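You operate a simulated robot arm through the tools that you are given. There is no shell and no other tool. Be economical: measure what you need, move in short steps, check, and stop when the job is done.

Carry out the task below with a simulated two-armed robot. There is one attempt and no reset: what you move stays moved.

JOB
Pack the poster in the brown tube and stand it in the crate.
Fine: hold the tube while the cap comes off and goes back on; leave the white tube.

The check looks at the end state, three seconds after you hand in, the way a careful person would. Anything else that was tipped, shoved, dropped, spilled or broken makes it a failure. A push-on lid holds only when it is set on centred and level and pressed home; a screw cap is set on level and turned clockwise until tight.

ROBOT AND FRAMES
Two 6-joint arms with two-finger parallel grippers on one trunk, on a base that drives. Base frame: it is fixed to the floor where the robot stands at the start and does not move with it; the origin is under the middle of the robot, x ahead of it, y to its left, z up. Units: cm, degrees, N and s.
The left shoulder is at the start at [6, 18.7, 122.2], the right one opposite. With the tool pointing down near the work surface each hand reaches from about 10 to 56 cm from the robot's upright axis, wherever it stands, measured 20 degrees to its own side. Places, roughly: inside of the grey crate [50, -40, 80]. Payload 1.57 kg a hand.
Tool frame (each hand has its own): the origin (TCP) lies between the finger pads and is the grasp point; the fingertips stand 3 cm ahead of it; z points along the fingers, y is the line along which they close. The gripper opens to 11 cm. The fingers are 2.4 cm wide and 1.2 cm thick; the gripper's body (4.8 by 11.2 cm) begins 7.8 cm behind the TCP.
Orientation is that of the tool frame in the base frame, as a unit quaternion [w, x, y, z]. With the fingers straight down and closing along the base's y, the tool's x points along the base's -x, its y along +y and its z along -z.

CONTROLS
- The arms move only by the tool move_arm. It takes "left_deltas", "right_deltas" or both (then of equal length, played together; a hand with none holds still); each is a list of rows, each a list of 3 entries, a list of its own where there are three numbers: the turn, a rotation vector about the base's x, y, z in degrees, then the shift along the base's x, y, z in cm, then the closure in counts, from 0 (fully open) to 255 (shut). In form: [[[rx, ry, rz], [dx, dy, dz], hand], ...]. A call has 1 to 8 rows; each row is the pose to reach, as a shift and turn from the pose commanded when the call began. Each row takes 0.2 s and may step no farther than 5 cm and 8.6 degrees from the row before; otherwise, or with a gripper value out of range, the whole call is refused. A pose out of reach is approached as far as the arm can. The call stops where the force on the tool passes 40 N (or 10 N more than at its start, if that is more) or the arm is blocked; 0.2 s more then pass. The fingers move at their own pace (about 15.3 cm/s each) and stop on an object; they squeeze with about 37 N. The grip force told is the motor's: it shows also when the fingers shut on nothing. Time passes only in rows, and 0.2 s behind the last, so rows that repeat a pose let the fingers close. It gives the time, the measured TCP pose, the force on the tool (base axes), the opening and the grip force at its end, in the units of the frame above (readings bear some noise), and new pictures: "show" is both (left out), scene, wrist or none (wrist: the cameras of the hands that moved).
- Cameras (640 x 400 px; columns grow to the right, rows downward): "scene" is now at [1.18, -1.07, 175.97]; the picture's right is [-0.15, -0.99, 0.00], its down [-0.80, 0.12, -0.59] and it looks along [0.58, -0.09, -0.81] (base axes); focal length 255 px, centre (320, 200). "left" rides on the left gripper at [7, -1.6, -14.1] in its tool frame; the picture's right is [0.23, 0.97, 0.00], its down [-0.85, 0.20, -0.48] and it looks along [-0.47, 0.11, 0.88] (tool axes); focal length 222 px, centre (320, 200). "right" rides on the right gripper at [7, 1.6, -14.1] in its tool frame; the picture's right is [-0.23, 0.97, 0.00], its down [-0.86, -0.20, -0.48] and it looks along [-0.47, -0.11, 0.88] (tool axes); focal length 222 px, centre (320, 200). There is no depth. A picture from a camera that has moved, and an enlarged one, comes with that camera's place and axes in the base frame and with its lens.
- move_column(by): slides the trunk up (or, below 0, down) by that many cm; the arms and the scene camera ride with it, the base frame stays. It gives what a move gives, with no picture.
- steer(legs): drives the robot by 1 to 6 legs, each [ahead, left, turn to the left] in cm, cm and degrees, along the robot's own axes; the way and the turn of a leg run together, so that a leg with both is an arc; at most 150 cm and 180 degrees a leg. The arms and the cameras ride along, it lands a little off, and it stops where it bumps. It gives what a move gives, and a new picture of the scene camera.
- head_to(pan, tilt): turns the head with the scene camera to pan (to the left, within 86 degrees either way) and tilt (down, from -29 to 69), counted from straight ahead of the robot. It gives what a move gives, and a new picture of the scene camera.
- zoom(camera, box): a new picture of the part [left, top, right, bottom] of that camera's present view, enlarged. It takes no simulated time.
- finish_job(): hands the job in; it is judged then, once.

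Work in short steps. Places have to be worked out from the pictures, the camera data and where the tool is seen: move nearer, look again, correct. Check each grasp and each placing, and mend what went wrong. You have 120 turns and 260 pictures in all, those below and enlarged ones among them. Open the grippers and draw the arms clear of the work before you hand the job in, unless the task says otherwise; then end with one line.

The tools are called after "Request:" as a command line: name --argument value ..., lists and objects as JSON in quotes. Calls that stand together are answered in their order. move_arm: Moves the arms, as the interface text tells. Its arguments: {"type":"object","properties":{"left_deltas":{"type":"array","items":{"type":"array"}},"right_deltas":{"type":"array","items":{"type":"array"}},"show":{"type":"string","enum":["both","scene","wrist","none"]}},"required":[]} The other tools are called the same way: move_column (by) slides the trunk up or down; steer (legs) drives the base; head_to (pan, tilt) turns the head that bears the scene camera; zoom (camera, box) takes an enlarged picture of a part of a camera's view; finish_job () hands the job in.

At the start:

```text
clock: 0.0
left_tcp_pos: [38.95, 11.83, 135.41]
left_tcp_rot: [0.0, 0.001, 1.0, 0.0]
left_contact_force: [0.1, -0.1, -0.7]
left_gripper_width: 10.99
left_grasp_force: 0.0
right_tcp_pos: [42.59, -19.52, 127.89]
right_tcp_rot: [0.0, 0.0, 1.0, 0.0]
right_contact_force: [0.4, 1.0, 0.3]
right_gripper_width: 11.01
right_grasp_force: 0.1
trunk travel left (down, up): [-85.0, 14.0]
robot x, y, heading: [-0.15, 0.0, 0.2]
head pan, tilt: [-8.8, 53.8]
```

scene: 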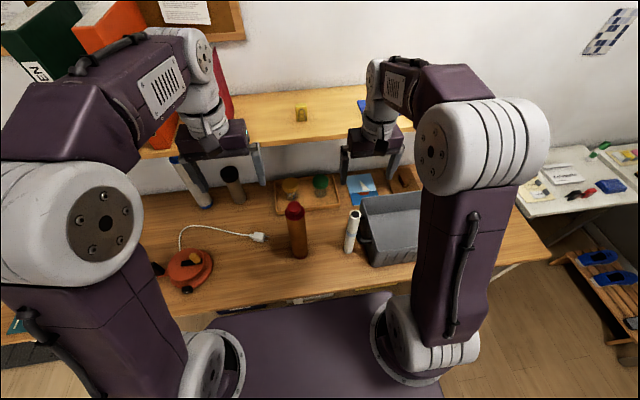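
right: 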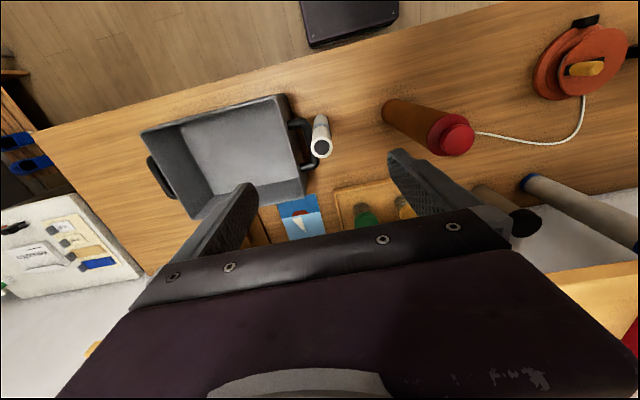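
left: 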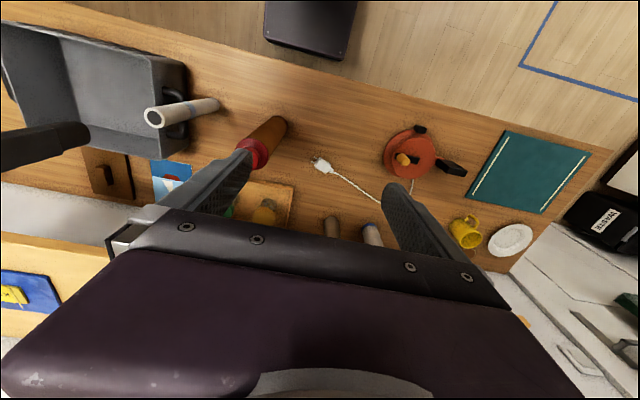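

I'll take a closer look at the candidate objects first.

Request:
zoom --camera "scene" --box '[140, 140, 300, 300]'

Request:
zoom --camera "scene" --box '[270, 160, 430, 280]'

Request:
zoom --camera "right" --box '[280, 60, 640, 260]'

```text
2.50 times, centred on (220, 220) of scene
camera zoom: at [1.18, -1.07, 175.97], right [-0.15, -0.99, 0.0], down [-0.8, 0.12, -0.59], along [0.58, -0.09, -0.81], focal length 638 px, centre (570, 150)
```

zoom: 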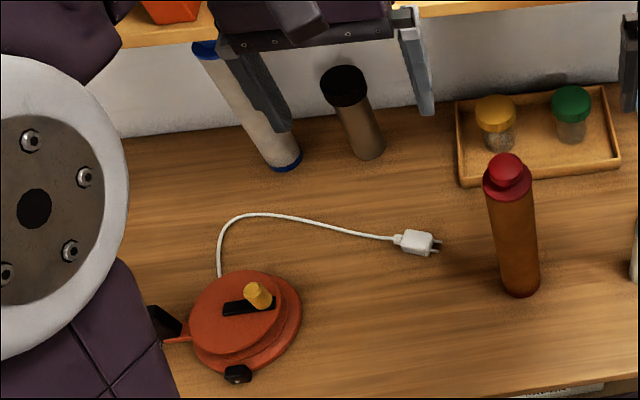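

```text
3.33 times, centred on (350, 220) of scene
camera zoom: at [1.18, -1.07, 175.97], right [-0.15, -0.99, 0.0], down [-0.8, 0.12, -0.59], along [0.58, -0.09, -0.81], focal length 851 px, centre (220, 133)
```

zoom: 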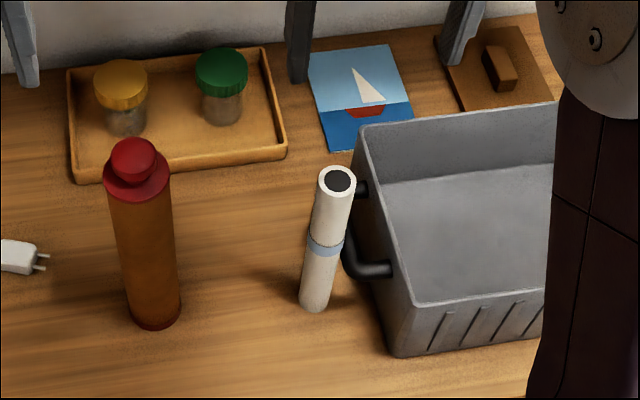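

```text
1.78 times, centred on (460, 160) of right
camera zoom: at [35.5, -17.85, 142.05], right [0.23, 0.97, 0.0], down [0.86, -0.2, 0.48], along [0.47, -0.11, -0.88], focal length 395 px, centre (71, 271)
```

zoom: 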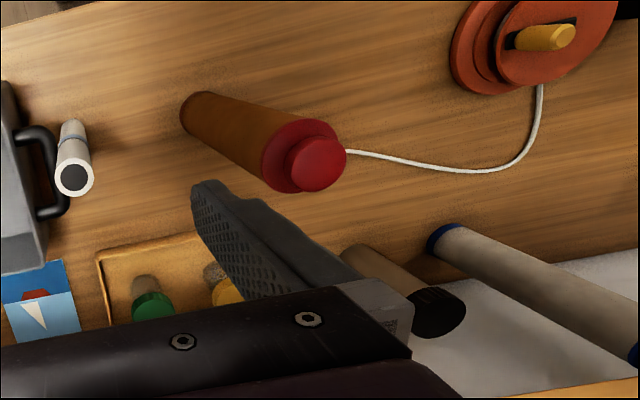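

The white roll with a blue band looks like the poster (about 29 cm tall). I need to settle which tube is the brown tube: the red-capped one or the black-topped one at the back.

Request:
zoom --camera "scene" --box '[210, 150, 270, 210]'

Request:
zoom --camera "scene" --box '[260, 190, 340, 270]'

Request:
zoom --camera "left" --box '[130, 80, 410, 260]'

```text
6.67 times, centred on (240, 180) of scene
camera zoom: at [1.18, -1.07, 175.97], right [-0.15, -0.99, 0.0], down [-0.8, 0.12, -0.59], along [0.58, -0.09, -0.81], focal length 1702 px, centre (853, 333)
```

zoom: 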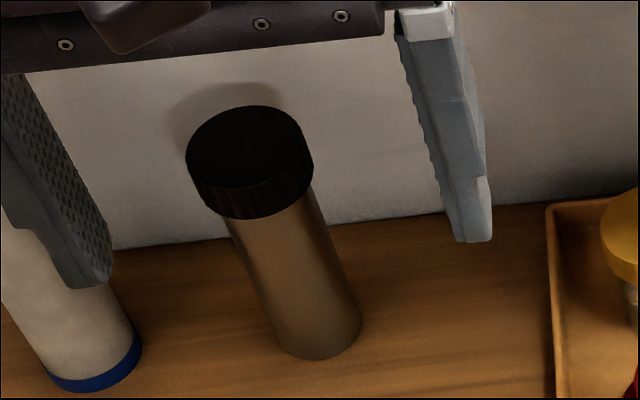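

```text
5.00 times, centred on (300, 230) of scene
camera zoom: at [1.18, -1.07, 175.97], right [-0.15, -0.99, 0.0], down [-0.8, 0.12, -0.59], along [0.58, -0.09, -0.81], focal length 1277 px, centre (420, 50)
```

zoom: 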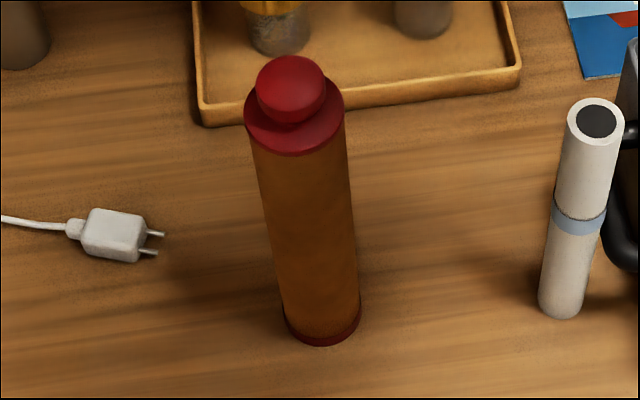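

```text
2.22 times, centred on (270, 170) of left
camera zoom: at [31.98, 10.41, 149.6], right [-0.23, 0.97, 0.0], down [0.85, 0.2, 0.48], along [0.47, 0.11, -0.88], focal length 494 px, centre (431, 267)
```

zoom: 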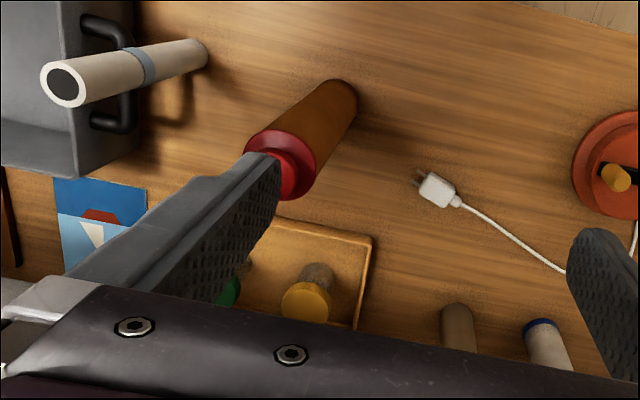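

The black-topped one is a short flask; the red-capped one (axis near [46.5, 0], top about z=111) is the tall brown cardboard tube. I'll turn the left hand towards horizontal, pointing ahead and a bit to the right, staying high.

Request:
move_arm --left_deltas '[[[-2.61, -7.16, -2.61], [-1, 1, -1], 0], [[-5.22, -14.33, -5.22], [-2, 2, -2], 0], [[-7.83, -21.5, -7.83], [-3, 3, -3], 0], [[-10.43, -28.66, -10.43], [-4, 3, -4], 0], [[-13.04, -35.8, -13.04], [-5, 3, -5], 0], [[-15.65, -42.99, -15.65], [-5, 3, -6], 0]]' --show "none"

Request:
move_arm --left_deltas '[[[-2.61, -7.16, -2.61], [0, 0, -2], 0], [[-5.22, -14.33, -5.22], [0, 0, -4], 0], [[-7.83, -21.5, -7.83], [0, 0, -6], 0], [[-10.43, -28.66, -10.43], [0, 0, -8], 0], [[-13.04, -35.8, -13.04], [0, 0, -10], 0], [[-15.65, -42.99, -15.65], [0, 0, -12], 0], [[-15.65, -42.99, -15.65], [0, 0, -12], 0]]'

```text
clock: 1.4
left_tcp_pos: [36.48, 15.71, 130.08]
left_tcp_rot: [0.362, 0.132, 0.913, -0.133]
left_contact_force: [-0.4, 0.2, 0.3]
left_gripper_width: 11.0
left_grasp_force: 0.0
left hand out of reach, approached as far as the arm can: row 4, 5, 6
right_tcp_pos: [42.54, -19.57, 127.99]
right_tcp_rot: [0.0, 0.0, 1.0, 0.0]
right_contact_force: [-1.1, -0.3, -0.2]
right_gripper_width: 10.99
right_grasp_force: 0.0
trunk travel left (down, up): [-85.0, 14.0]
robot x, y, heading: [0.08, -0.18, 0.1]
head pan, tilt: [-8.8, 53.8]
```

```text
clock: 3.0
left_tcp_pos: [39.95, 19.07, 131.78]
left_tcp_rot: [0.663, 0.242, 0.665, -0.244]
left_contact_force: [0.8, -0.1, -0.3]
left_gripper_width: 11.0
left_grasp_force: 0.0
left hand out of reach, approached as far as the arm can: row 1, 2, 3, 4, 5, 6, 7
right_tcp_pos: [42.66, -19.48, 127.87]
right_tcp_rot: [0.0, 0.0, 1.0, 0.0]
right_contact_force: [0.5, 0.4, 0.0]
right_gripper_width: 10.99
right_grasp_force: 0.0
trunk travel left (down, up): [-85.0, 14.0]
robot x, y, heading: [0.1, -0.08, -0.1]
head pan, tilt: [-8.8, 53.8]
camera scene: at [1.26, -0.95, 175.97], right [-0.15, -0.99, 0.0], down [-0.8, 0.12, -0.59], along [0.58, -0.09, -0.81], focal length 255 px, centre (320, 200)
camera left: at [28.2, 27.08, 124.85], right [0.63, 0.75, -0.23], down [-0.23, 0.46, 0.86], along [0.74, -0.48, 0.46], focal length 222 px, centre (320, 200)
```

scene: 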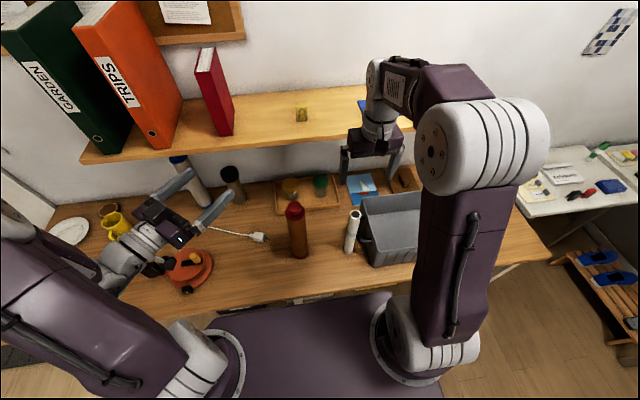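
left: 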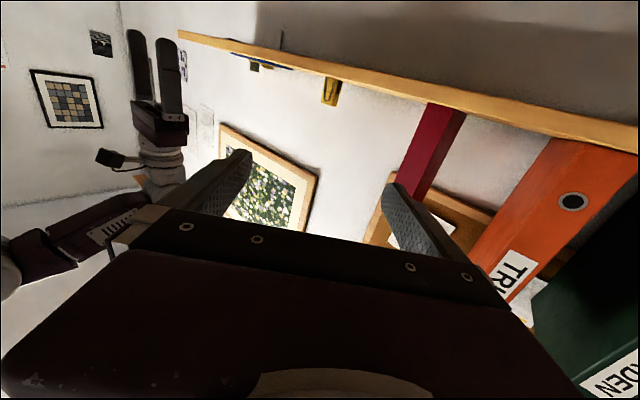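

The orientation is right, but the hand is stuck close to its shoulder. I'll swing it left and down around the shoulder, checking the result.

Request:
move_arm --left_deltas '[[[0, 0, 0], [0, 5, 0], 0], [[0, 0, 0], [0, 10, 0], 0], [[0, 0, 0], [0, 12, -4], 0], [[0, 0, 0], [0, 12, -8], 0]]' --show "none"

```text
clock: 4.0
left_tcp_pos: [40.0, 30.18, 124.17]
left_tcp_rot: [0.664, 0.241, 0.665, -0.242]
left_contact_force: [0.1, -0.4, 0.2]
left_gripper_width: 11.02
left_grasp_force: 0.0
right_tcp_pos: [42.7, -19.47, 127.91]
right_tcp_rot: [0.0, 0.0, 1.0, -0.001]
right_contact_force: [0.0, 0.3, -0.9]
right_gripper_width: 10.99
right_grasp_force: 0.0
trunk travel left (down, up): [-85.0, 14.0]
robot x, y, heading: [0.37, -0.3, -0.0]
head pan, tilt: [-8.8, 53.8]
```

That worked. Now straight down to z≈97.

Request:
move_arm --left_deltas '[[[0, 0, 0], [0, 0, -4.5], 0], [[0, 0, 0], [0, 0, -9], 0], [[0, 0, 0], [0, 0, -13.5], 0], [[0, 0, 0], [0, 0, -18], 0], [[0, 0, 0], [0, 0, -22.5], 0], [[0, 0, 0], [0, 0, -26.5], 0], [[0, 0, 0], [-2, -4, -26.5], 0], [[0, 0, 0], [-4, -8, -26.5], 0]]'

```text
clock: 5.8
left_tcp_pos: [40.18, 30.34, 93.54]
left_tcp_rot: [0.664, 0.242, 0.663, -0.247]
left_contact_force: [-0.5, -0.2, -0.9]
left_gripper_width: 11.0
left_grasp_force: 0.0
left hand out of reach, approached as far as the arm can: row 1, 2, 3, 4, 5, 6, 7, 8
right_tcp_pos: [42.53, -19.51, 127.88]
right_tcp_rot: [0.0, 0.0, 1.0, 0.0]
right_contact_force: [-0.1, 0.2, -0.2]
right_gripper_width: 11.0
right_grasp_force: 0.1
trunk travel left (down, up): [-85.0, 14.0]
robot x, y, heading: [0.25, 0.03, -0.0]
head pan, tilt: [-8.8, 53.8]
camera scene: at [1.2, -1.05, 175.98], right [-0.15, -0.99, 0.0], down [-0.8, 0.12, -0.59], along [0.58, -0.09, -0.81], focal length 255 px, centre (320, 200)
camera left: at [28.45, 38.44, 86.48], right [0.63, 0.74, -0.23], down [-0.23, 0.47, 0.85], along [0.74, -0.48, 0.47], focal length 222 px, centre (320, 200)
```

scene: 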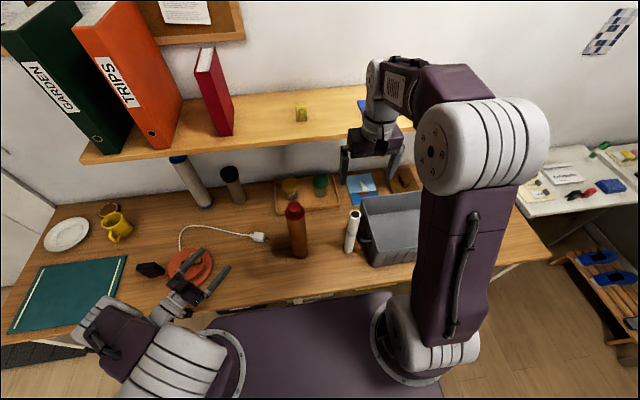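
left: 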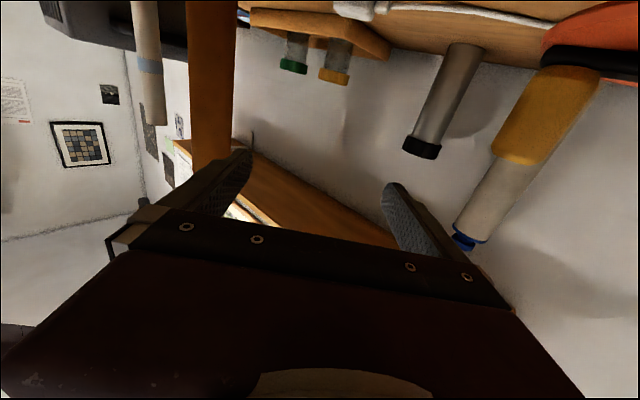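

Hand slightly lower than wanted, beside the reel. Raise and slide right toward the pre-grasp spot left-front of the tube.

Request:
move_arm --left_deltas '[[[0, 0, 0], [0, 0, 4.5], 0], [[0, 0, 0], [0, -4.5, 4.5], 0], [[0, 0, 0], [0, -9, 4.5], 0], [[0, 0, 0], [0, -13.5, 4.5], 0], [[0, 0, 0], [0, -17, 4.5], 0], [[0, 0, 0], [0, -20, 4.5], 0]]'

```text
clock: 7.2
left_tcp_pos: [50.74, 17.46, 91.2]
left_tcp_rot: [0.664, 0.242, 0.662, -0.248]
left_contact_force: [-0.8, 1.0, -0.3]
left_gripper_width: 11.0
left_grasp_force: 0.1
left hand out of reach, approached as far as the arm can: row 1, 2, 3, 4, 5, 6
right_tcp_pos: [42.65, -19.54, 127.97]
right_tcp_rot: [0.0, 0.0, 1.0, 0.0]
right_contact_force: [-0.4, -0.2, 0.0]
right_gripper_width: 11.02
right_grasp_force: 0.1
trunk travel left (down, up): [-85.0, 14.0]
robot x, y, heading: [-0.27, -0.29, -0.2]
head pan, tilt: [-8.8, 53.8]
camera scene: at [1.22, -1.17, 175.97], right [-0.15, -0.99, 0.0], down [-0.8, 0.12, -0.59], along [0.58, -0.09, -0.81], focal length 255 px, centre (320, 200)
camera left: at [39.1, 25.56, 84.12], right [0.63, 0.74, -0.23], down [-0.23, 0.47, 0.85], along [0.74, -0.48, 0.47], focal length 222 px, centre (320, 200)
```

scene: 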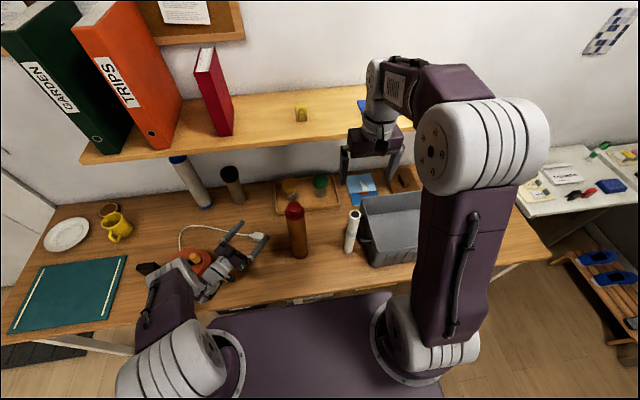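
left: 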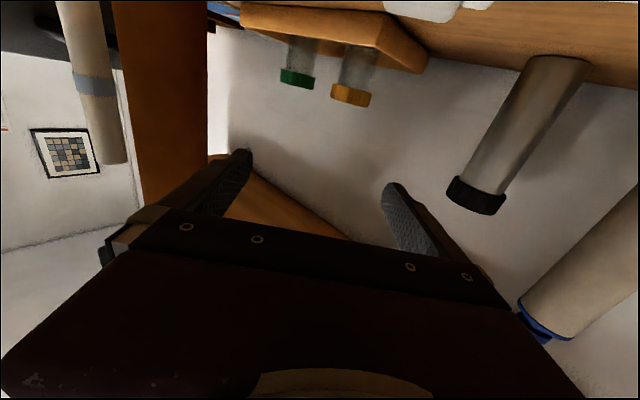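

The left wrist seems to be limited by closeness to its shoulder. Raising the trunk gives more distance and also helps the right hand lift the poster.

Request:
move_column --by 13.5

Request:
move_arm --left_deltas '[[[0, 0, 0], [-3, 0, -2], 0], [[0, 0, 0], [-6, 0, -4], 0], [[0, 0, 0], [-9, -1, -6], 0], [[0, 0, 0], [-11, -4, -7], 0], [[0, 0, 0], [-11, -7, -7], 0]]'

```text
clock: 8.8
left_tcp_pos: [50.83, 17.52, 104.61]
left_tcp_rot: [0.665, 0.241, 0.662, -0.248]
left_contact_force: [0.1, 0.8, 0.2]
left_gripper_width: 10.99
left_grasp_force: 0.1
right_tcp_pos: [42.57, -19.5, 141.39]
right_tcp_rot: [0.001, 0.001, 1.0, 0.0]
right_contact_force: [-0.4, -0.6, 1.1]
right_gripper_width: 11.0
right_grasp_force: 0.0
trunk travel left (down, up): [-98.5, 0.5]
robot x, y, heading: [0.04, -0.35, 0.0]
head pan, tilt: [-8.8, 53.8]
```

```text
clock: 10.0
left_tcp_pos: [41.03, 11.17, 95.19]
left_tcp_rot: [0.665, 0.242, 0.661, -0.249]
left_contact_force: [-0.3, -0.2, 0.3]
left_gripper_width: 10.99
left_grasp_force: 0.0
left hand out of reach, approached as far as the arm can: row 1, 2, 3, 4, 5
right_tcp_pos: [42.56, -19.66, 141.36]
right_tcp_rot: [0.0, 0.001, 1.0, 0.0]
right_contact_force: [-0.6, 0.0, -0.7]
right_gripper_width: 11.0
right_grasp_force: 0.1
trunk travel left (down, up): [-98.5, 0.5]
robot x, y, heading: [-0.02, -0.12, -0.0]
head pan, tilt: [-8.8, 53.8]
camera scene: at [1.18, -1.21, 189.48], right [-0.15, -0.99, 0.0], down [-0.8, 0.12, -0.59], along [0.58, -0.09, -0.81], focal length 255 px, centre (320, 200)
camera left: at [29.32, 19.15, 88.1], right [0.63, 0.74, -0.23], down [-0.24, 0.47, 0.85], along [0.74, -0.48, 0.47], focal length 222 px, centre (320, 200)
```

scene: 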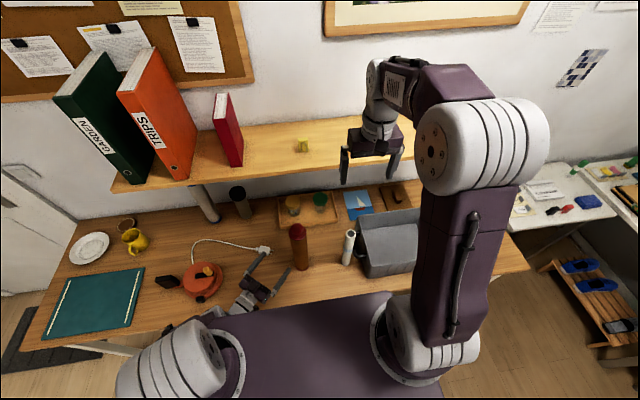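
left: 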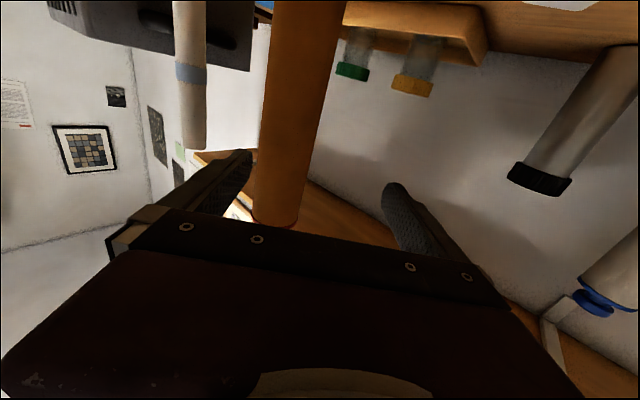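

Now close to pre-grasp. I'll zoom to refine the tube's place relative to the fingers.

Request:
zoom --camera "scene" --box '[220, 210, 380, 310]'

```text
4.00 times, centred on (300, 260) of scene
camera zoom: at [1.18, -1.21, 189.48], right [-0.15, -0.99, 0.0], down [-0.8, 0.12, -0.59], along [0.58, -0.09, -0.81], focal length 1022 px, centre (400, -40)
```

zoom: 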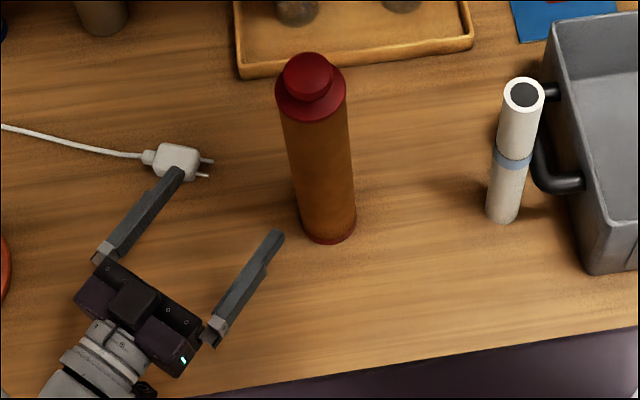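

Tube axis is at about [46.5, 0.0], diameter 6.4, rim at z≈108, knob 109–111. I'll yaw 20° more (comes more from the left, farther from shoulder) and raise to z≈100.5.

Request:
move_arm --left_deltas '[[[0, 0, -7], [0, 0, 2], 0], [[0, 0, -14], [0, 0, 4], 0], [[0, 0, -20], [0, -0.5, 5.5], 0], [[0, 0, -20], [0, -0.5, 5.5], 0]]'

Request:
zoom --camera "scene" --box '[220, 210, 380, 310]'

```text
clock: 11.0
left_tcp_pos: [40.9, 10.77, 100.49]
left_tcp_rot: [0.611, 0.353, 0.61, -0.36]
left_contact_force: [0.0, 1.2, 0.9]
left_gripper_width: 11.01
left_grasp_force: 0.0
left hand out of reach, approached as far as the arm can: row 1
right_tcp_pos: [42.52, -19.46, 141.5]
right_tcp_rot: [0.0, 0.001, 1.0, 0.0]
right_contact_force: [-0.3, -0.5, 0.4]
right_gripper_width: 10.98
right_grasp_force: 0.1
trunk travel left (down, up): [-98.5, 0.5]
robot x, y, heading: [-0.1, 0.03, -0.0]
head pan, tilt: [-8.8, 53.8]
camera scene: at [1.14, -1.05, 189.47], right [-0.15, -0.99, 0.0], down [-0.8, 0.12, -0.59], along [0.58, -0.09, -0.81], focal length 255 px, centre (320, 200)
camera left: at [32.56, 22.42, 93.38], right [0.85, 0.48, -0.23], down [-0.06, 0.52, 0.85], along [0.53, -0.71, 0.47], focal length 222 px, centre (320, 200)
```

scene: 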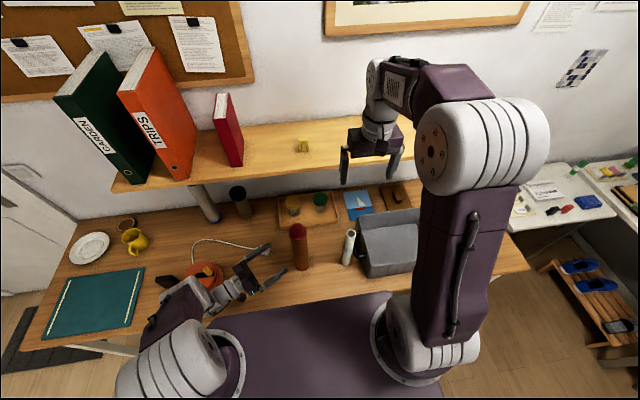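
left: 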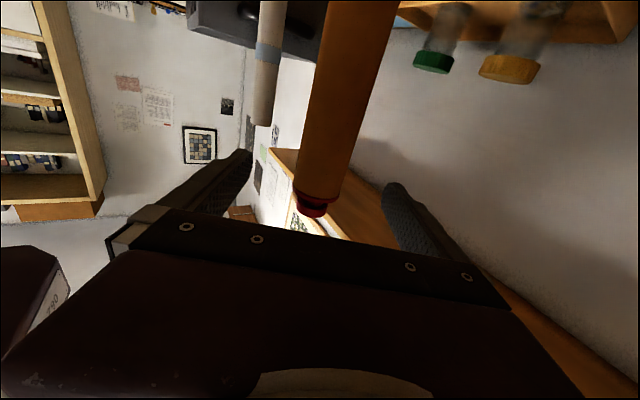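

```text
4.00 times, centred on (300, 260) of scene
camera zoom: at [1.14, -1.05, 189.47], right [-0.15, -0.99, 0.0], down [-0.8, 0.12, -0.59], along [0.58, -0.09, -0.81], focal length 1022 px, centre (400, -40)
```

zoom: 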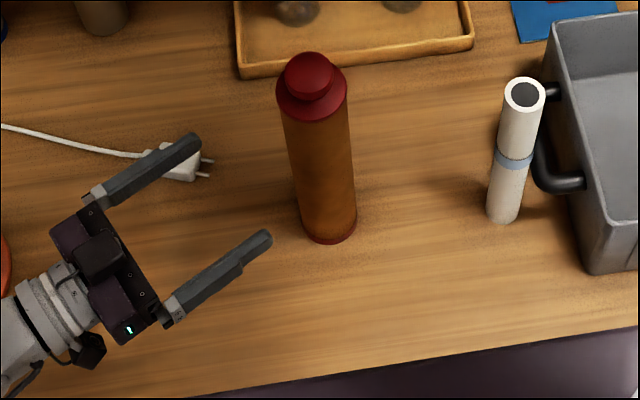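

Fingers straddle the tube's line. Advance 12 cm to the axis without closing, then check.

Request:
move_arm --left_deltas '[[[0, 0, 0], [1.9, -3.6, 0], 0], [[0, 0, 0], [3.8, -7.2, 0], 0], [[0, 0, 0], [5.6, -10.7, 0], 0], [[0, 0, 0], [5.6, -10.7, 0], 0]]' --show "wrist"

Request:
zoom --camera "scene" --box '[220, 210, 380, 310]'

```text
clock: 12.0
left_tcp_pos: [46.52, -0.15, 100.27]
left_tcp_rot: [0.611, 0.354, 0.61, -0.359]
left_contact_force: [0.3, 1.3, 0.2]
left_gripper_width: 11.0
left_grasp_force: 0.0
right_tcp_pos: [42.56, -19.65, 141.46]
right_tcp_rot: [0.0, 0.0, 1.0, -0.001]
right_contact_force: [0.2, -1.2, 1.4]
right_gripper_width: 11.01
right_grasp_force: 0.0
trunk travel left (down, up): [-98.5, 0.5]
robot x, y, heading: [0.19, 0.09, 0.0]
head pan, tilt: [-8.8, 53.8]
camera left: at [38.17, 11.62, 93.18], right [0.85, 0.48, -0.24], down [-0.06, 0.52, 0.85], along [0.53, -0.71, 0.47], focal length 222 px, centre (320, 200)
```

left: 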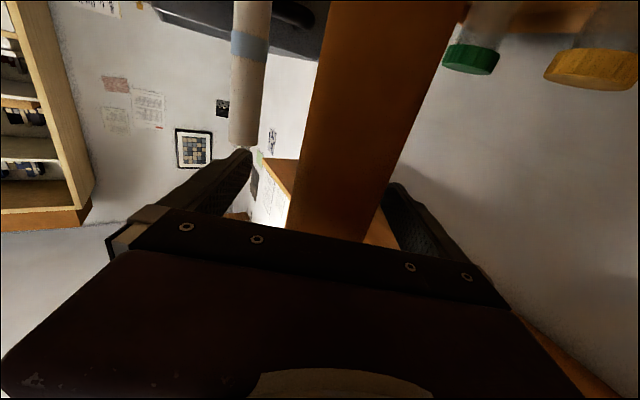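

```text
4.00 times, centred on (300, 260) of scene
camera zoom: at [1.15, -1.02, 189.48], right [-0.15, -0.99, 0.0], down [-0.8, 0.12, -0.59], along [0.58, -0.09, -0.81], focal length 1022 px, centre (400, -40)
```

zoom: 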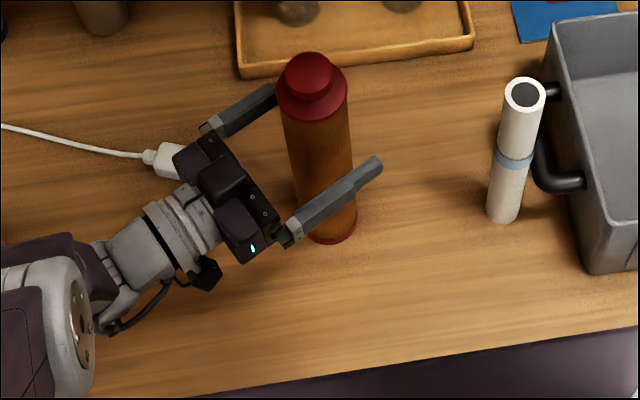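

Tube well between the fingers. Close on it gently.

Request:
move_arm --left_deltas '[[[0, 0, 0], [0, 0, 0], 80], [[0, 0, 0], [0, 0, 0], 95], [[0, 0, 0], [0, 0, 0], 105], [[0, 0, 0], [0, 0, 0], 130], [[0, 0, 0], [0, 0, 0], 255], [[0, 0, 0], [0, 0, 0], 255]]' --show "none"

Request:
zoom --camera "scene" --box '[260, 210, 340, 270]'

Request:
zoom --camera "right" --box '[300, 60, 540, 210]'

```text
clock: 13.4
left_tcp_pos: [46.49, 0.01, 100.38]
left_tcp_rot: [0.611, 0.354, 0.61, -0.36]
left_contact_force: [1.6, 1.2, 0.7]
left_gripper_width: 6.22
left_grasp_force: 37.5
right_tcp_pos: [42.6, -19.49, 141.48]
right_tcp_rot: [0.0, 0.0, 1.0, 0.001]
right_contact_force: [-0.3, -0.9, 0.3]
right_gripper_width: 10.98
right_grasp_force: 0.0
trunk travel left (down, up): [-98.5, 0.5]
robot x, y, heading: [-0.12, -0.07, -0.0]
head pan, tilt: [-8.8, 53.8]
```

```text
6.67 times, centred on (300, 240) of scene
camera zoom: at [1.21, -1.04, 189.47], right [-0.15, -0.99, 0.0], down [-0.8, 0.12, -0.59], along [0.58, -0.09, -0.81], focal length 1702 px, centre (453, -67)
```

zoom: 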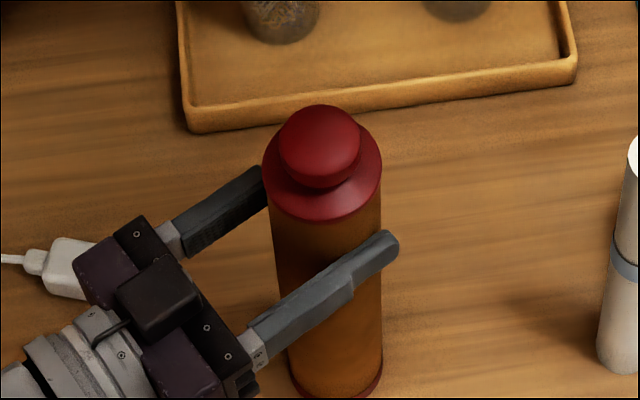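

```text
2.67 times, centred on (420, 135) of right
camera zoom: at [35.52, -17.83, 155.55], right [0.23, 0.97, 0.0], down [0.86, -0.2, 0.48], along [0.47, -0.11, -0.88], focal length 592 px, centre (53, 373)
```

zoom: 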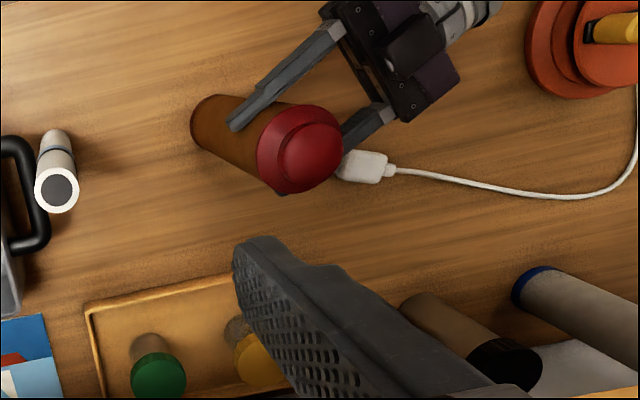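

The grip made the tube top lean about 1 cm toward the right-near side, so the hand is off-centre by roughly half a centimetre. I'll reopen slightly, shift, and re-close.

Request:
move_arm --left_deltas '[[[0, 0, 0], [0, 0, 0], 85], [[0, 0, 0], [0, 0, 0], 85], [[0, 0, 0], [0.5, 0.3, 0], 85], [[0, 0, 0], [0.5, 0.3, 0], 85]]' --show "none"

Request:
zoom --camera "scene" --box '[260, 210, 340, 270]'

```text
clock: 14.4
left_tcp_pos: [46.96, 0.29, 100.3]
left_tcp_rot: [0.612, 0.352, 0.611, -0.359]
left_contact_force: [0.1, 0.4, -0.1]
left_gripper_width: 7.36
left_grasp_force: 0.3
right_tcp_pos: [42.48, -19.48, 141.22]
right_tcp_rot: [0.0, 0.0, 1.0, 0.0]
right_contact_force: [-0.1, -0.2, -0.3]
right_gripper_width: 10.98
right_grasp_force: 0.1
trunk travel left (down, up): [-98.5, 0.5]
robot x, y, heading: [0.2, -0.08, 0.2]
head pan, tilt: [-8.8, 53.8]
```

```text
6.67 times, centred on (300, 240) of scene
camera zoom: at [1.17, -1.07, 189.48], right [-0.15, -0.99, 0.0], down [-0.8, 0.12, -0.59], along [0.58, -0.09, -0.81], focal length 1702 px, centre (453, -67)
```

zoom: 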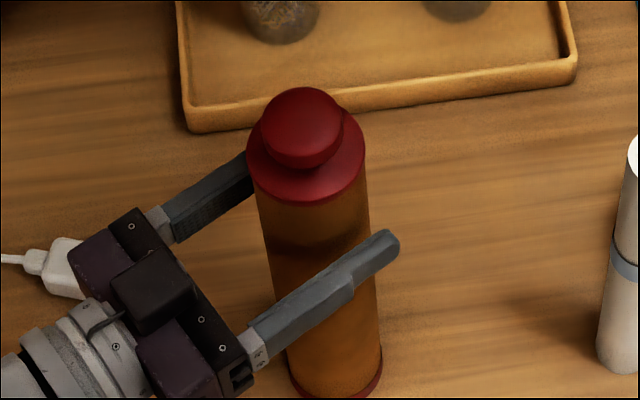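

Free-standing again and upright. Re-close slowly and compare the knob's place.

Request:
move_arm --left_deltas '[[[0, 0, 0], [0, 0, 0], 95], [[0, 0, 0], [0, 0, 0], 103], [[0, 0, 0], [0, 0, 0], 108], [[0, 0, 0], [0, 0, 0], 115], [[0, 0, 0], [0, 0, 0], 140], [[0, 0, 0], [0, 0, 0], 255], [[0, 0, 0], [0, 0, 0], 255]]' --show "none"

Request:
zoom --camera "scene" --box '[260, 210, 340, 270]'

```text
clock: 16.0
left_tcp_pos: [46.96, 0.23, 100.3]
left_tcp_rot: [0.611, 0.353, 0.61, -0.36]
left_contact_force: [1.8, 0.5, 0.2]
left_gripper_width: 6.16
left_grasp_force: 36.6
right_tcp_pos: [42.56, -19.43, 141.37]
right_tcp_rot: [-0.001, 0.0, 1.0, 0.0]
right_contact_force: [-0.1, 0.4, -1.1]
right_gripper_width: 11.01
right_grasp_force: 0.0
trunk travel left (down, up): [-98.5, 0.5]
robot x, y, heading: [-0.06, -0.33, 0.1]
head pan, tilt: [-8.8, 53.8]
```

```text
6.67 times, centred on (300, 240) of scene
camera zoom: at [1.2, -1.05, 189.47], right [-0.15, -0.99, 0.0], down [-0.8, 0.12, -0.59], along [0.58, -0.09, -0.81], focal length 1702 px, centre (453, -67)
```

zoom: 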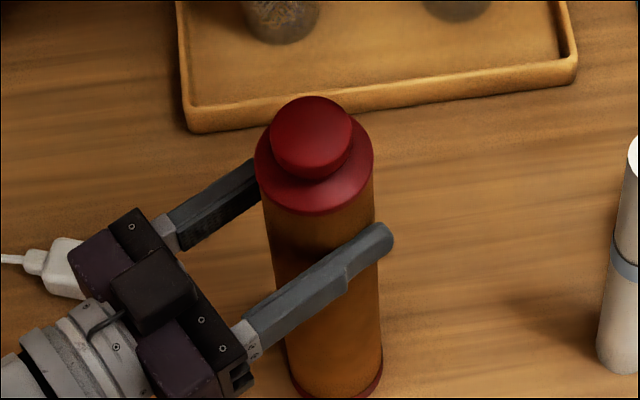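

Lean halved, so the same shift again should centre it.

Request:
move_arm --left_deltas '[[[0, 0, 0], [0, 0, 0], 85], [[0, 0, 0], [0.25, 0.15, 0], 85], [[0, 0, 0], [0.5, 0.3, 0], 85], [[0, 0, 0], [0.5, 0.3, 0], 95], [[0, 0, 0], [0.5, 0.3, 0], 105], [[0, 0, 0], [0.5, 0.3, 0], 115], [[0, 0, 0], [0.5, 0.3, 0], 255], [[0, 0, 0], [0.5, 0.3, 0], 255]]' --show "none"

Request:
zoom --camera "scene" --box '[260, 210, 340, 270]'

```text
clock: 17.8
left_tcp_pos: [47.38, 0.63, 100.42]
left_tcp_rot: [0.611, 0.352, 0.612, -0.359]
left_contact_force: [1.3, 0.6, -0.6]
left_gripper_width: 6.09
left_grasp_force: 36.6
right_tcp_pos: [42.62, -19.53, 141.43]
right_tcp_rot: [0.0, 0.0, 1.0, 0.0]
right_contact_force: [-0.2, -0.1, -0.2]
right_gripper_width: 11.02
right_grasp_force: 0.0
trunk travel left (down, up): [-98.5, 0.5]
robot x, y, heading: [0.0, 0.01, -0.2]
head pan, tilt: [-8.8, 53.8]
```

```text
6.67 times, centred on (300, 240) of scene
camera zoom: at [1.21, -1.05, 189.47], right [-0.15, -0.99, 0.0], down [-0.8, 0.12, -0.59], along [0.58, -0.09, -0.81], focal length 1702 px, centre (453, -67)
```

zoom: 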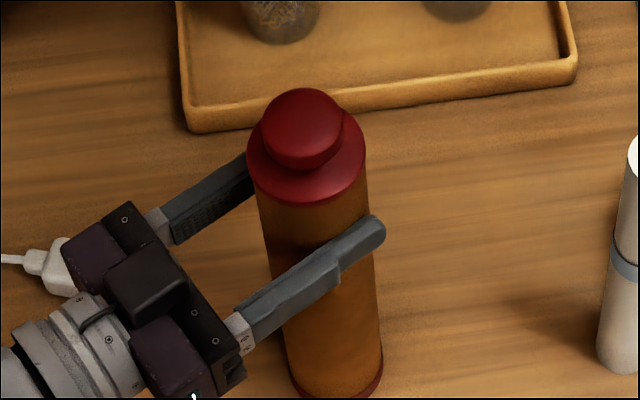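

Tube is upright and firmly held. Now bring the right hand above the knob, at z≈124.

Request:
move_arm --right_deltas '[[[0, 0, 0], [1, 4.5, -1], 0], [[0, 0, 0], [2, 9, -3], 0], [[0, 0, 0], [3.5, 13.5, -6], 0], [[0, 0, 0], [5, 17, -9], 0], [[0, 0, 0], [5, 19.5, -13], 0], [[0, 0, 0], [5, 19.5, -17], 0], [[0, 0, 0], [5, 19.5, -17], 0]]'

Request:
zoom --camera "scene" --box '[260, 180, 356, 240]'

```text
refused: row 2 steps farther than a row can; nothing moved
```

```text
6.67 times, centred on (308, 210) of scene
camera zoom: at [1.21, -1.05, 189.47], right [-0.15, -0.99, 0.0], down [-0.8, 0.12, -0.59], along [0.58, -0.09, -0.81], focal length 1702 px, centre (400, 133)
```

zoom: 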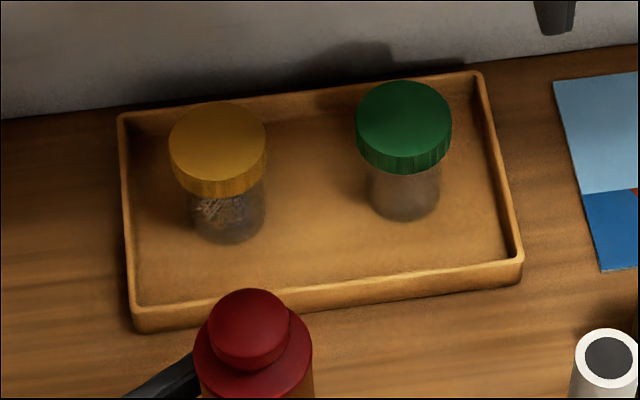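

Row steps were a touch too long; retry with shorter ones.

Request:
move_arm --right_deltas '[[[0, 0, 0], [1, 3.5, -2], 0], [[0, 0, 0], [2, 7, -4], 0], [[0, 0, 0], [3, 10.5, -6], 0], [[0, 0, 0], [4, 14, -8.5], 0], [[0, 0, 0], [5, 17, -11.5], 0], [[0, 0, 0], [5, 19.5, -15], 0], [[0, 0, 0], [5, 19.5, -17], 0], [[0, 0, 0], [5, 19.5, -17], 0]]'

Request:
zoom --camera "scene" --box '[240, 170, 368, 250]'

```text
clock: 19.6
left_tcp_pos: [47.39, 0.52, 100.39]
left_tcp_rot: [0.611, 0.353, 0.611, -0.358]
left_contact_force: [1.5, 0.9, -0.1]
left_gripper_width: 6.06
left_grasp_force: 37.3
right_tcp_pos: [47.58, -0.07, 124.18]
right_tcp_rot: [0.0, 0.0, 1.0, 0.0]
right_contact_force: [-0.7, -0.3, -0.3]
right_gripper_width: 10.99
right_grasp_force: 0.0
trunk travel left (down, up): [-98.5, 0.5]
robot x, y, heading: [-0.05, -0.1, -0.1]
head pan, tilt: [-8.8, 53.8]
camera scene: at [1.18, -1.08, 189.47], right [-0.15, -0.99, 0.0], down [-0.8, 0.12, -0.59], along [0.58, -0.09, -0.81], focal length 255 px, centre (320, 200)
camera right: at [40.46, 1.71, 138.32], right [0.23, 0.97, 0.0], down [0.86, -0.2, 0.48], along [0.47, -0.11, -0.88], focal length 222 px, centre (320, 200)
```

scene: 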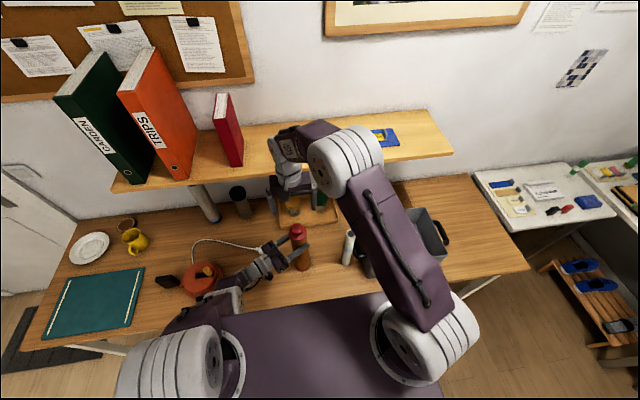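
right: 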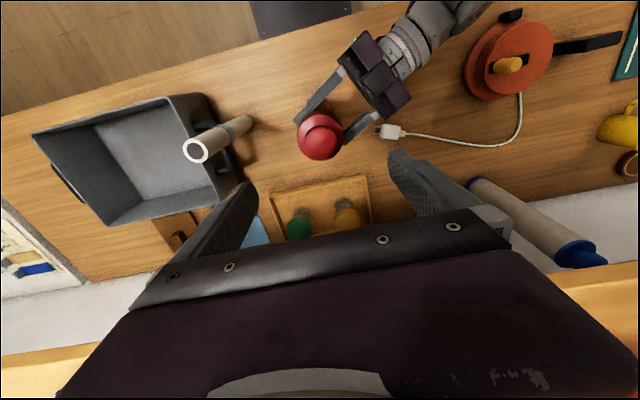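

```text
5.00 times, centred on (304, 210) of scene
camera zoom: at [1.18, -1.08, 189.47], right [-0.15, -0.99, 0.0], down [-0.8, 0.12, -0.59], along [0.58, -0.09, -0.81], focal length 1277 px, centre (400, 150)
```

zoom: 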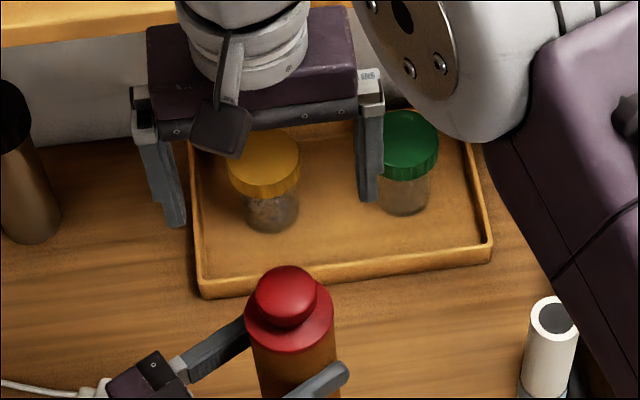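

Knob is at about [47.5, 0.05], top z≈110, rim ≈106.8. Lower the right hand so tips reach z≈107.5, then close.

Request:
move_arm --right_deltas '[[[0, 0, 0], [-0.1, 0.1, -4], 0], [[0, 0, 0], [-0.1, 0.1, -8], 0], [[0, 0, 0], [-0.1, 0.1, -11], 60], [[0, 0, 0], [-0.1, 0.1, -13.6], 100], [[0, 0, 0], [-0.1, 0.1, -13.6], 120]]' --show "wrist"

Request:
zoom --camera "scene" --box '[260, 200, 340, 250]'

```text
clock: 20.8
left_tcp_pos: [47.47, 0.52, 100.44]
left_tcp_rot: [0.611, 0.353, 0.611, -0.359]
left_contact_force: [-0.2, -0.3, 2.0]
left_gripper_width: 6.04
left_grasp_force: 37.1
right_tcp_pos: [47.74, -0.07, 110.91]
right_tcp_rot: [0.0, 0.0, 1.0, 0.0]
right_contact_force: [0.3, 0.2, -0.1]
right_gripper_width: 5.85
right_grasp_force: 0.1
trunk travel left (down, up): [-98.5, 0.5]
robot x, y, heading: [0.4, 0.18, 0.2]
head pan, tilt: [-8.8, 53.8]
camera right: at [40.63, 1.65, 124.95], right [0.23, 0.97, 0.0], down [0.85, -0.2, 0.48], along [0.47, -0.11, -0.88], focal length 222 px, centre (320, 200)
```

right: 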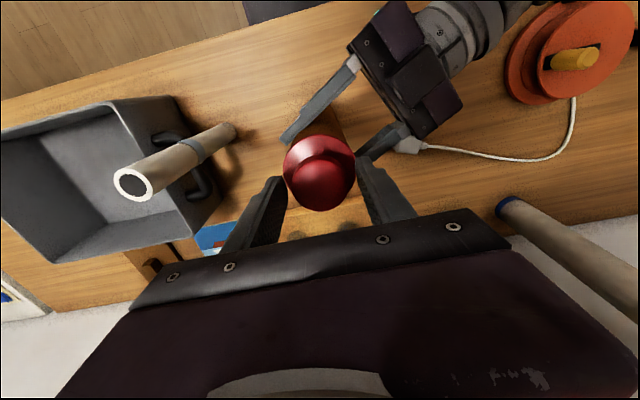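

```text
8.00 times, centred on (300, 225) of scene
camera zoom: at [1.14, -1.09, 189.47], right [-0.15, -0.99, 0.0], down [-0.8, 0.12, -0.59], along [0.58, -0.09, -0.81], focal length 2043 px, centre (480, 0)
```

zoom: 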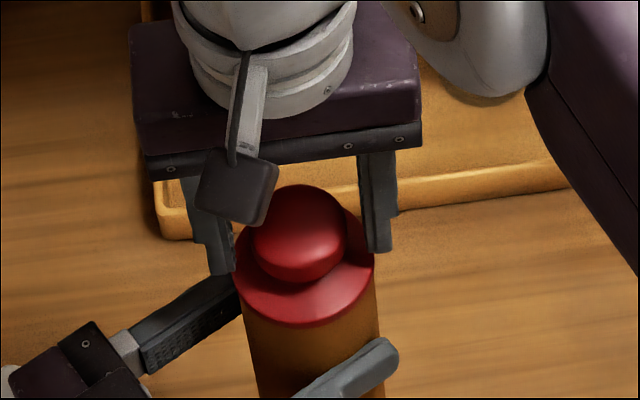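

Aligned on the knob. Lower a touch and close.

Request:
move_arm --right_deltas '[[[0, 0, 0], [-0.1, 0.1, -0.4], 130], [[0, 0, 0], [-0.1, 0.1, -0.4], 150], [[0, 0, 0], [-0.1, 0.1, -0.4], 180], [[0, 0, 0], [-0.1, 0.1, -0.4], 255], [[0, 0, 0], [-0.1, 0.1, -0.4], 255]]' --show "none"

Request:
zoom --camera "scene" --box '[260, 200, 340, 250]'

```text
clock: 22.0
left_tcp_pos: [47.42, 0.51, 100.36]
left_tcp_rot: [0.611, 0.352, 0.612, -0.358]
left_contact_force: [0.1, -0.3, 0.6]
left_gripper_width: 6.04
left_grasp_force: 37.5
right_tcp_pos: [47.53, 0.11, 110.6]
right_tcp_rot: [0.0, 0.0, 1.0, 0.0]
right_contact_force: [0.8, -0.5, -0.3]
right_gripper_width: 4.22
right_grasp_force: 36.9
trunk travel left (down, up): [-98.5, 0.5]
robot x, y, heading: [-0.08, 0.01, -0.0]
head pan, tilt: [-8.8, 53.8]
```

```text
8.00 times, centred on (300, 225) of scene
camera zoom: at [1.15, -1.08, 189.47], right [-0.15, -0.99, 0.0], down [-0.8, 0.12, -0.59], along [0.58, -0.09, -0.81], focal length 2043 px, centre (480, 0)
```

zoom: 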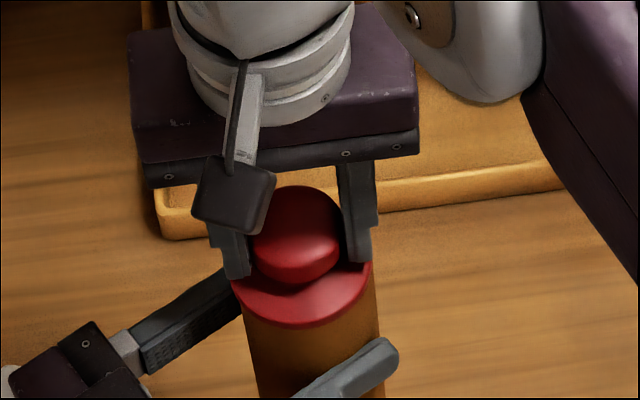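

Knob gripped (4.2 cm) and still seated. Pull straight up slowly.

Request:
move_arm --right_deltas '[[[0, 0, 0], [0, 0, 0.5], 255], [[0, 0, 0], [0, 0, 1.2], 255], [[0, 0, 0], [0, 0, 2.5], 255], [[0, 0, 0], [0, 0, 5], 255], [[0, 0, 0], [0, 0, 8], 255]]' --show "wrist"

Request:
zoom --camera "scene" --box '[240, 170, 368, 250]'

```text
clock: 23.2
left_tcp_pos: [47.45, 0.6, 100.43]
left_tcp_rot: [0.611, 0.353, 0.611, -0.358]
left_contact_force: [0.5, 0.2, 1.0]
left_gripper_width: 6.0
left_grasp_force: 37.2
right_tcp_pos: [47.17, 0.22, 118.28]
right_tcp_rot: [-0.001, 0.001, 1.0, 0.001]
right_contact_force: [0.0, -0.2, -0.4]
right_gripper_width: 4.15
right_grasp_force: 37.0
trunk travel left (down, up): [-98.5, 0.5]
robot x, y, heading: [0.23, -0.31, -0.2]
head pan, tilt: [-8.8, 53.8]
camera right: at [40.03, 1.93, 132.43], right [0.23, 0.97, 0.0], down [0.86, -0.2, 0.48], along [0.47, -0.11, -0.88], focal length 222 px, centre (320, 200)
```

right: 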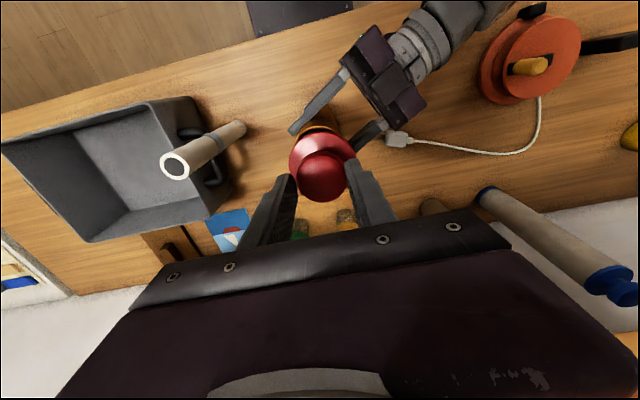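

```text
5.00 times, centred on (304, 210) of scene
camera zoom: at [1.11, -1.08, 189.47], right [-0.15, -0.99, 0.0], down [-0.8, 0.12, -0.59], along [0.58, -0.09, -0.81], focal length 1277 px, centre (400, 150)
```

zoom: 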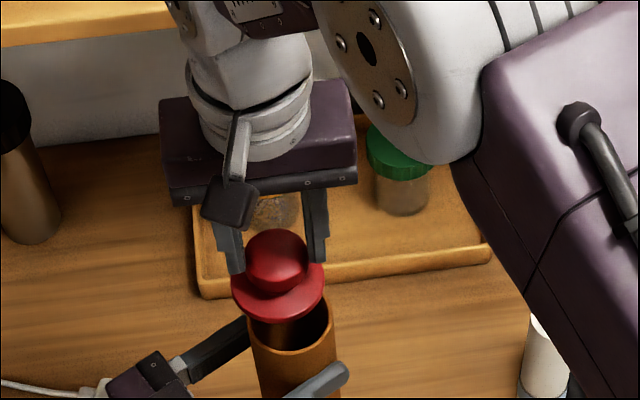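

Cap is off. I'll check whether it hangs level in the grip.

Request:
zoom --camera "scene" --box '[276, 210, 324, 240]'

Request:
zoom --camera "right" --box '[260, 100, 380, 220]'

Request:
zoom --camera "left" --box '[200, 0, 500, 200]'

```text
13.33 times, centred on (300, 225) of scene
camera zoom: at [1.11, -1.08, 189.47], right [-0.15, -0.99, 0.0], down [-0.8, 0.12, -0.59], along [0.58, -0.09, -0.81], focal length 3405 px, centre (587, -133)
```

zoom: 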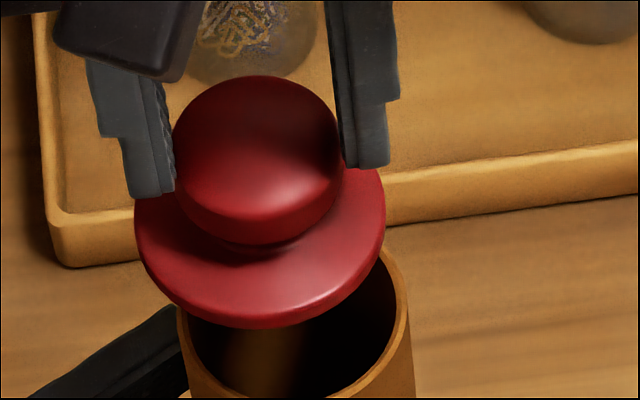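

```text
3.33 times, centred on (320, 160) of right
camera zoom: at [40.03, 1.93, 132.43], right [0.23, 0.97, 0.0], down [0.86, -0.2, 0.48], along [0.47, -0.11, -0.88], focal length 740 px, centre (320, 333)
```

zoom: 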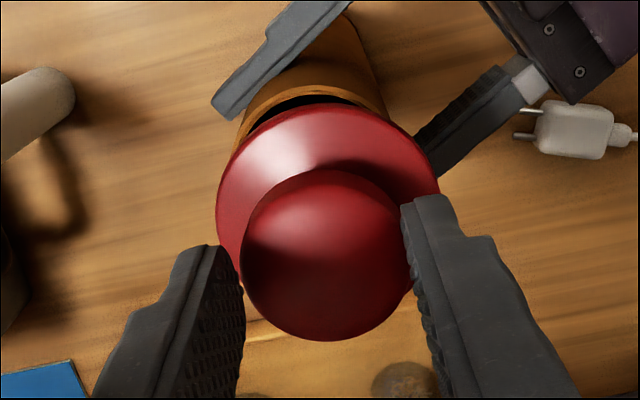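

```text
2.00 times, centred on (350, 100) of left
camera zoom: at [39.03, 12.24, 93.41], right [0.85, 0.48, -0.23], down [-0.06, 0.52, 0.85], along [0.53, -0.71, 0.47], focal length 444 px, centre (260, 400)
```

zoom: 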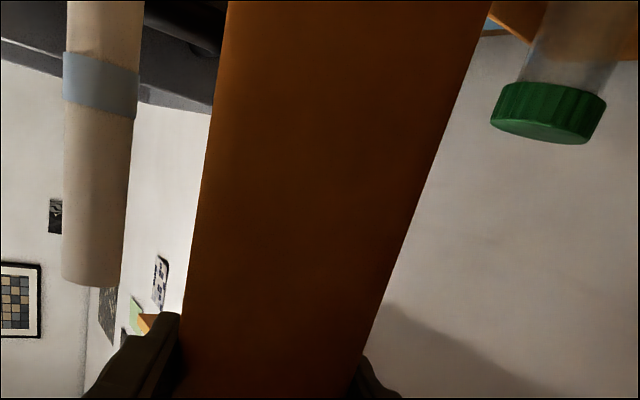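

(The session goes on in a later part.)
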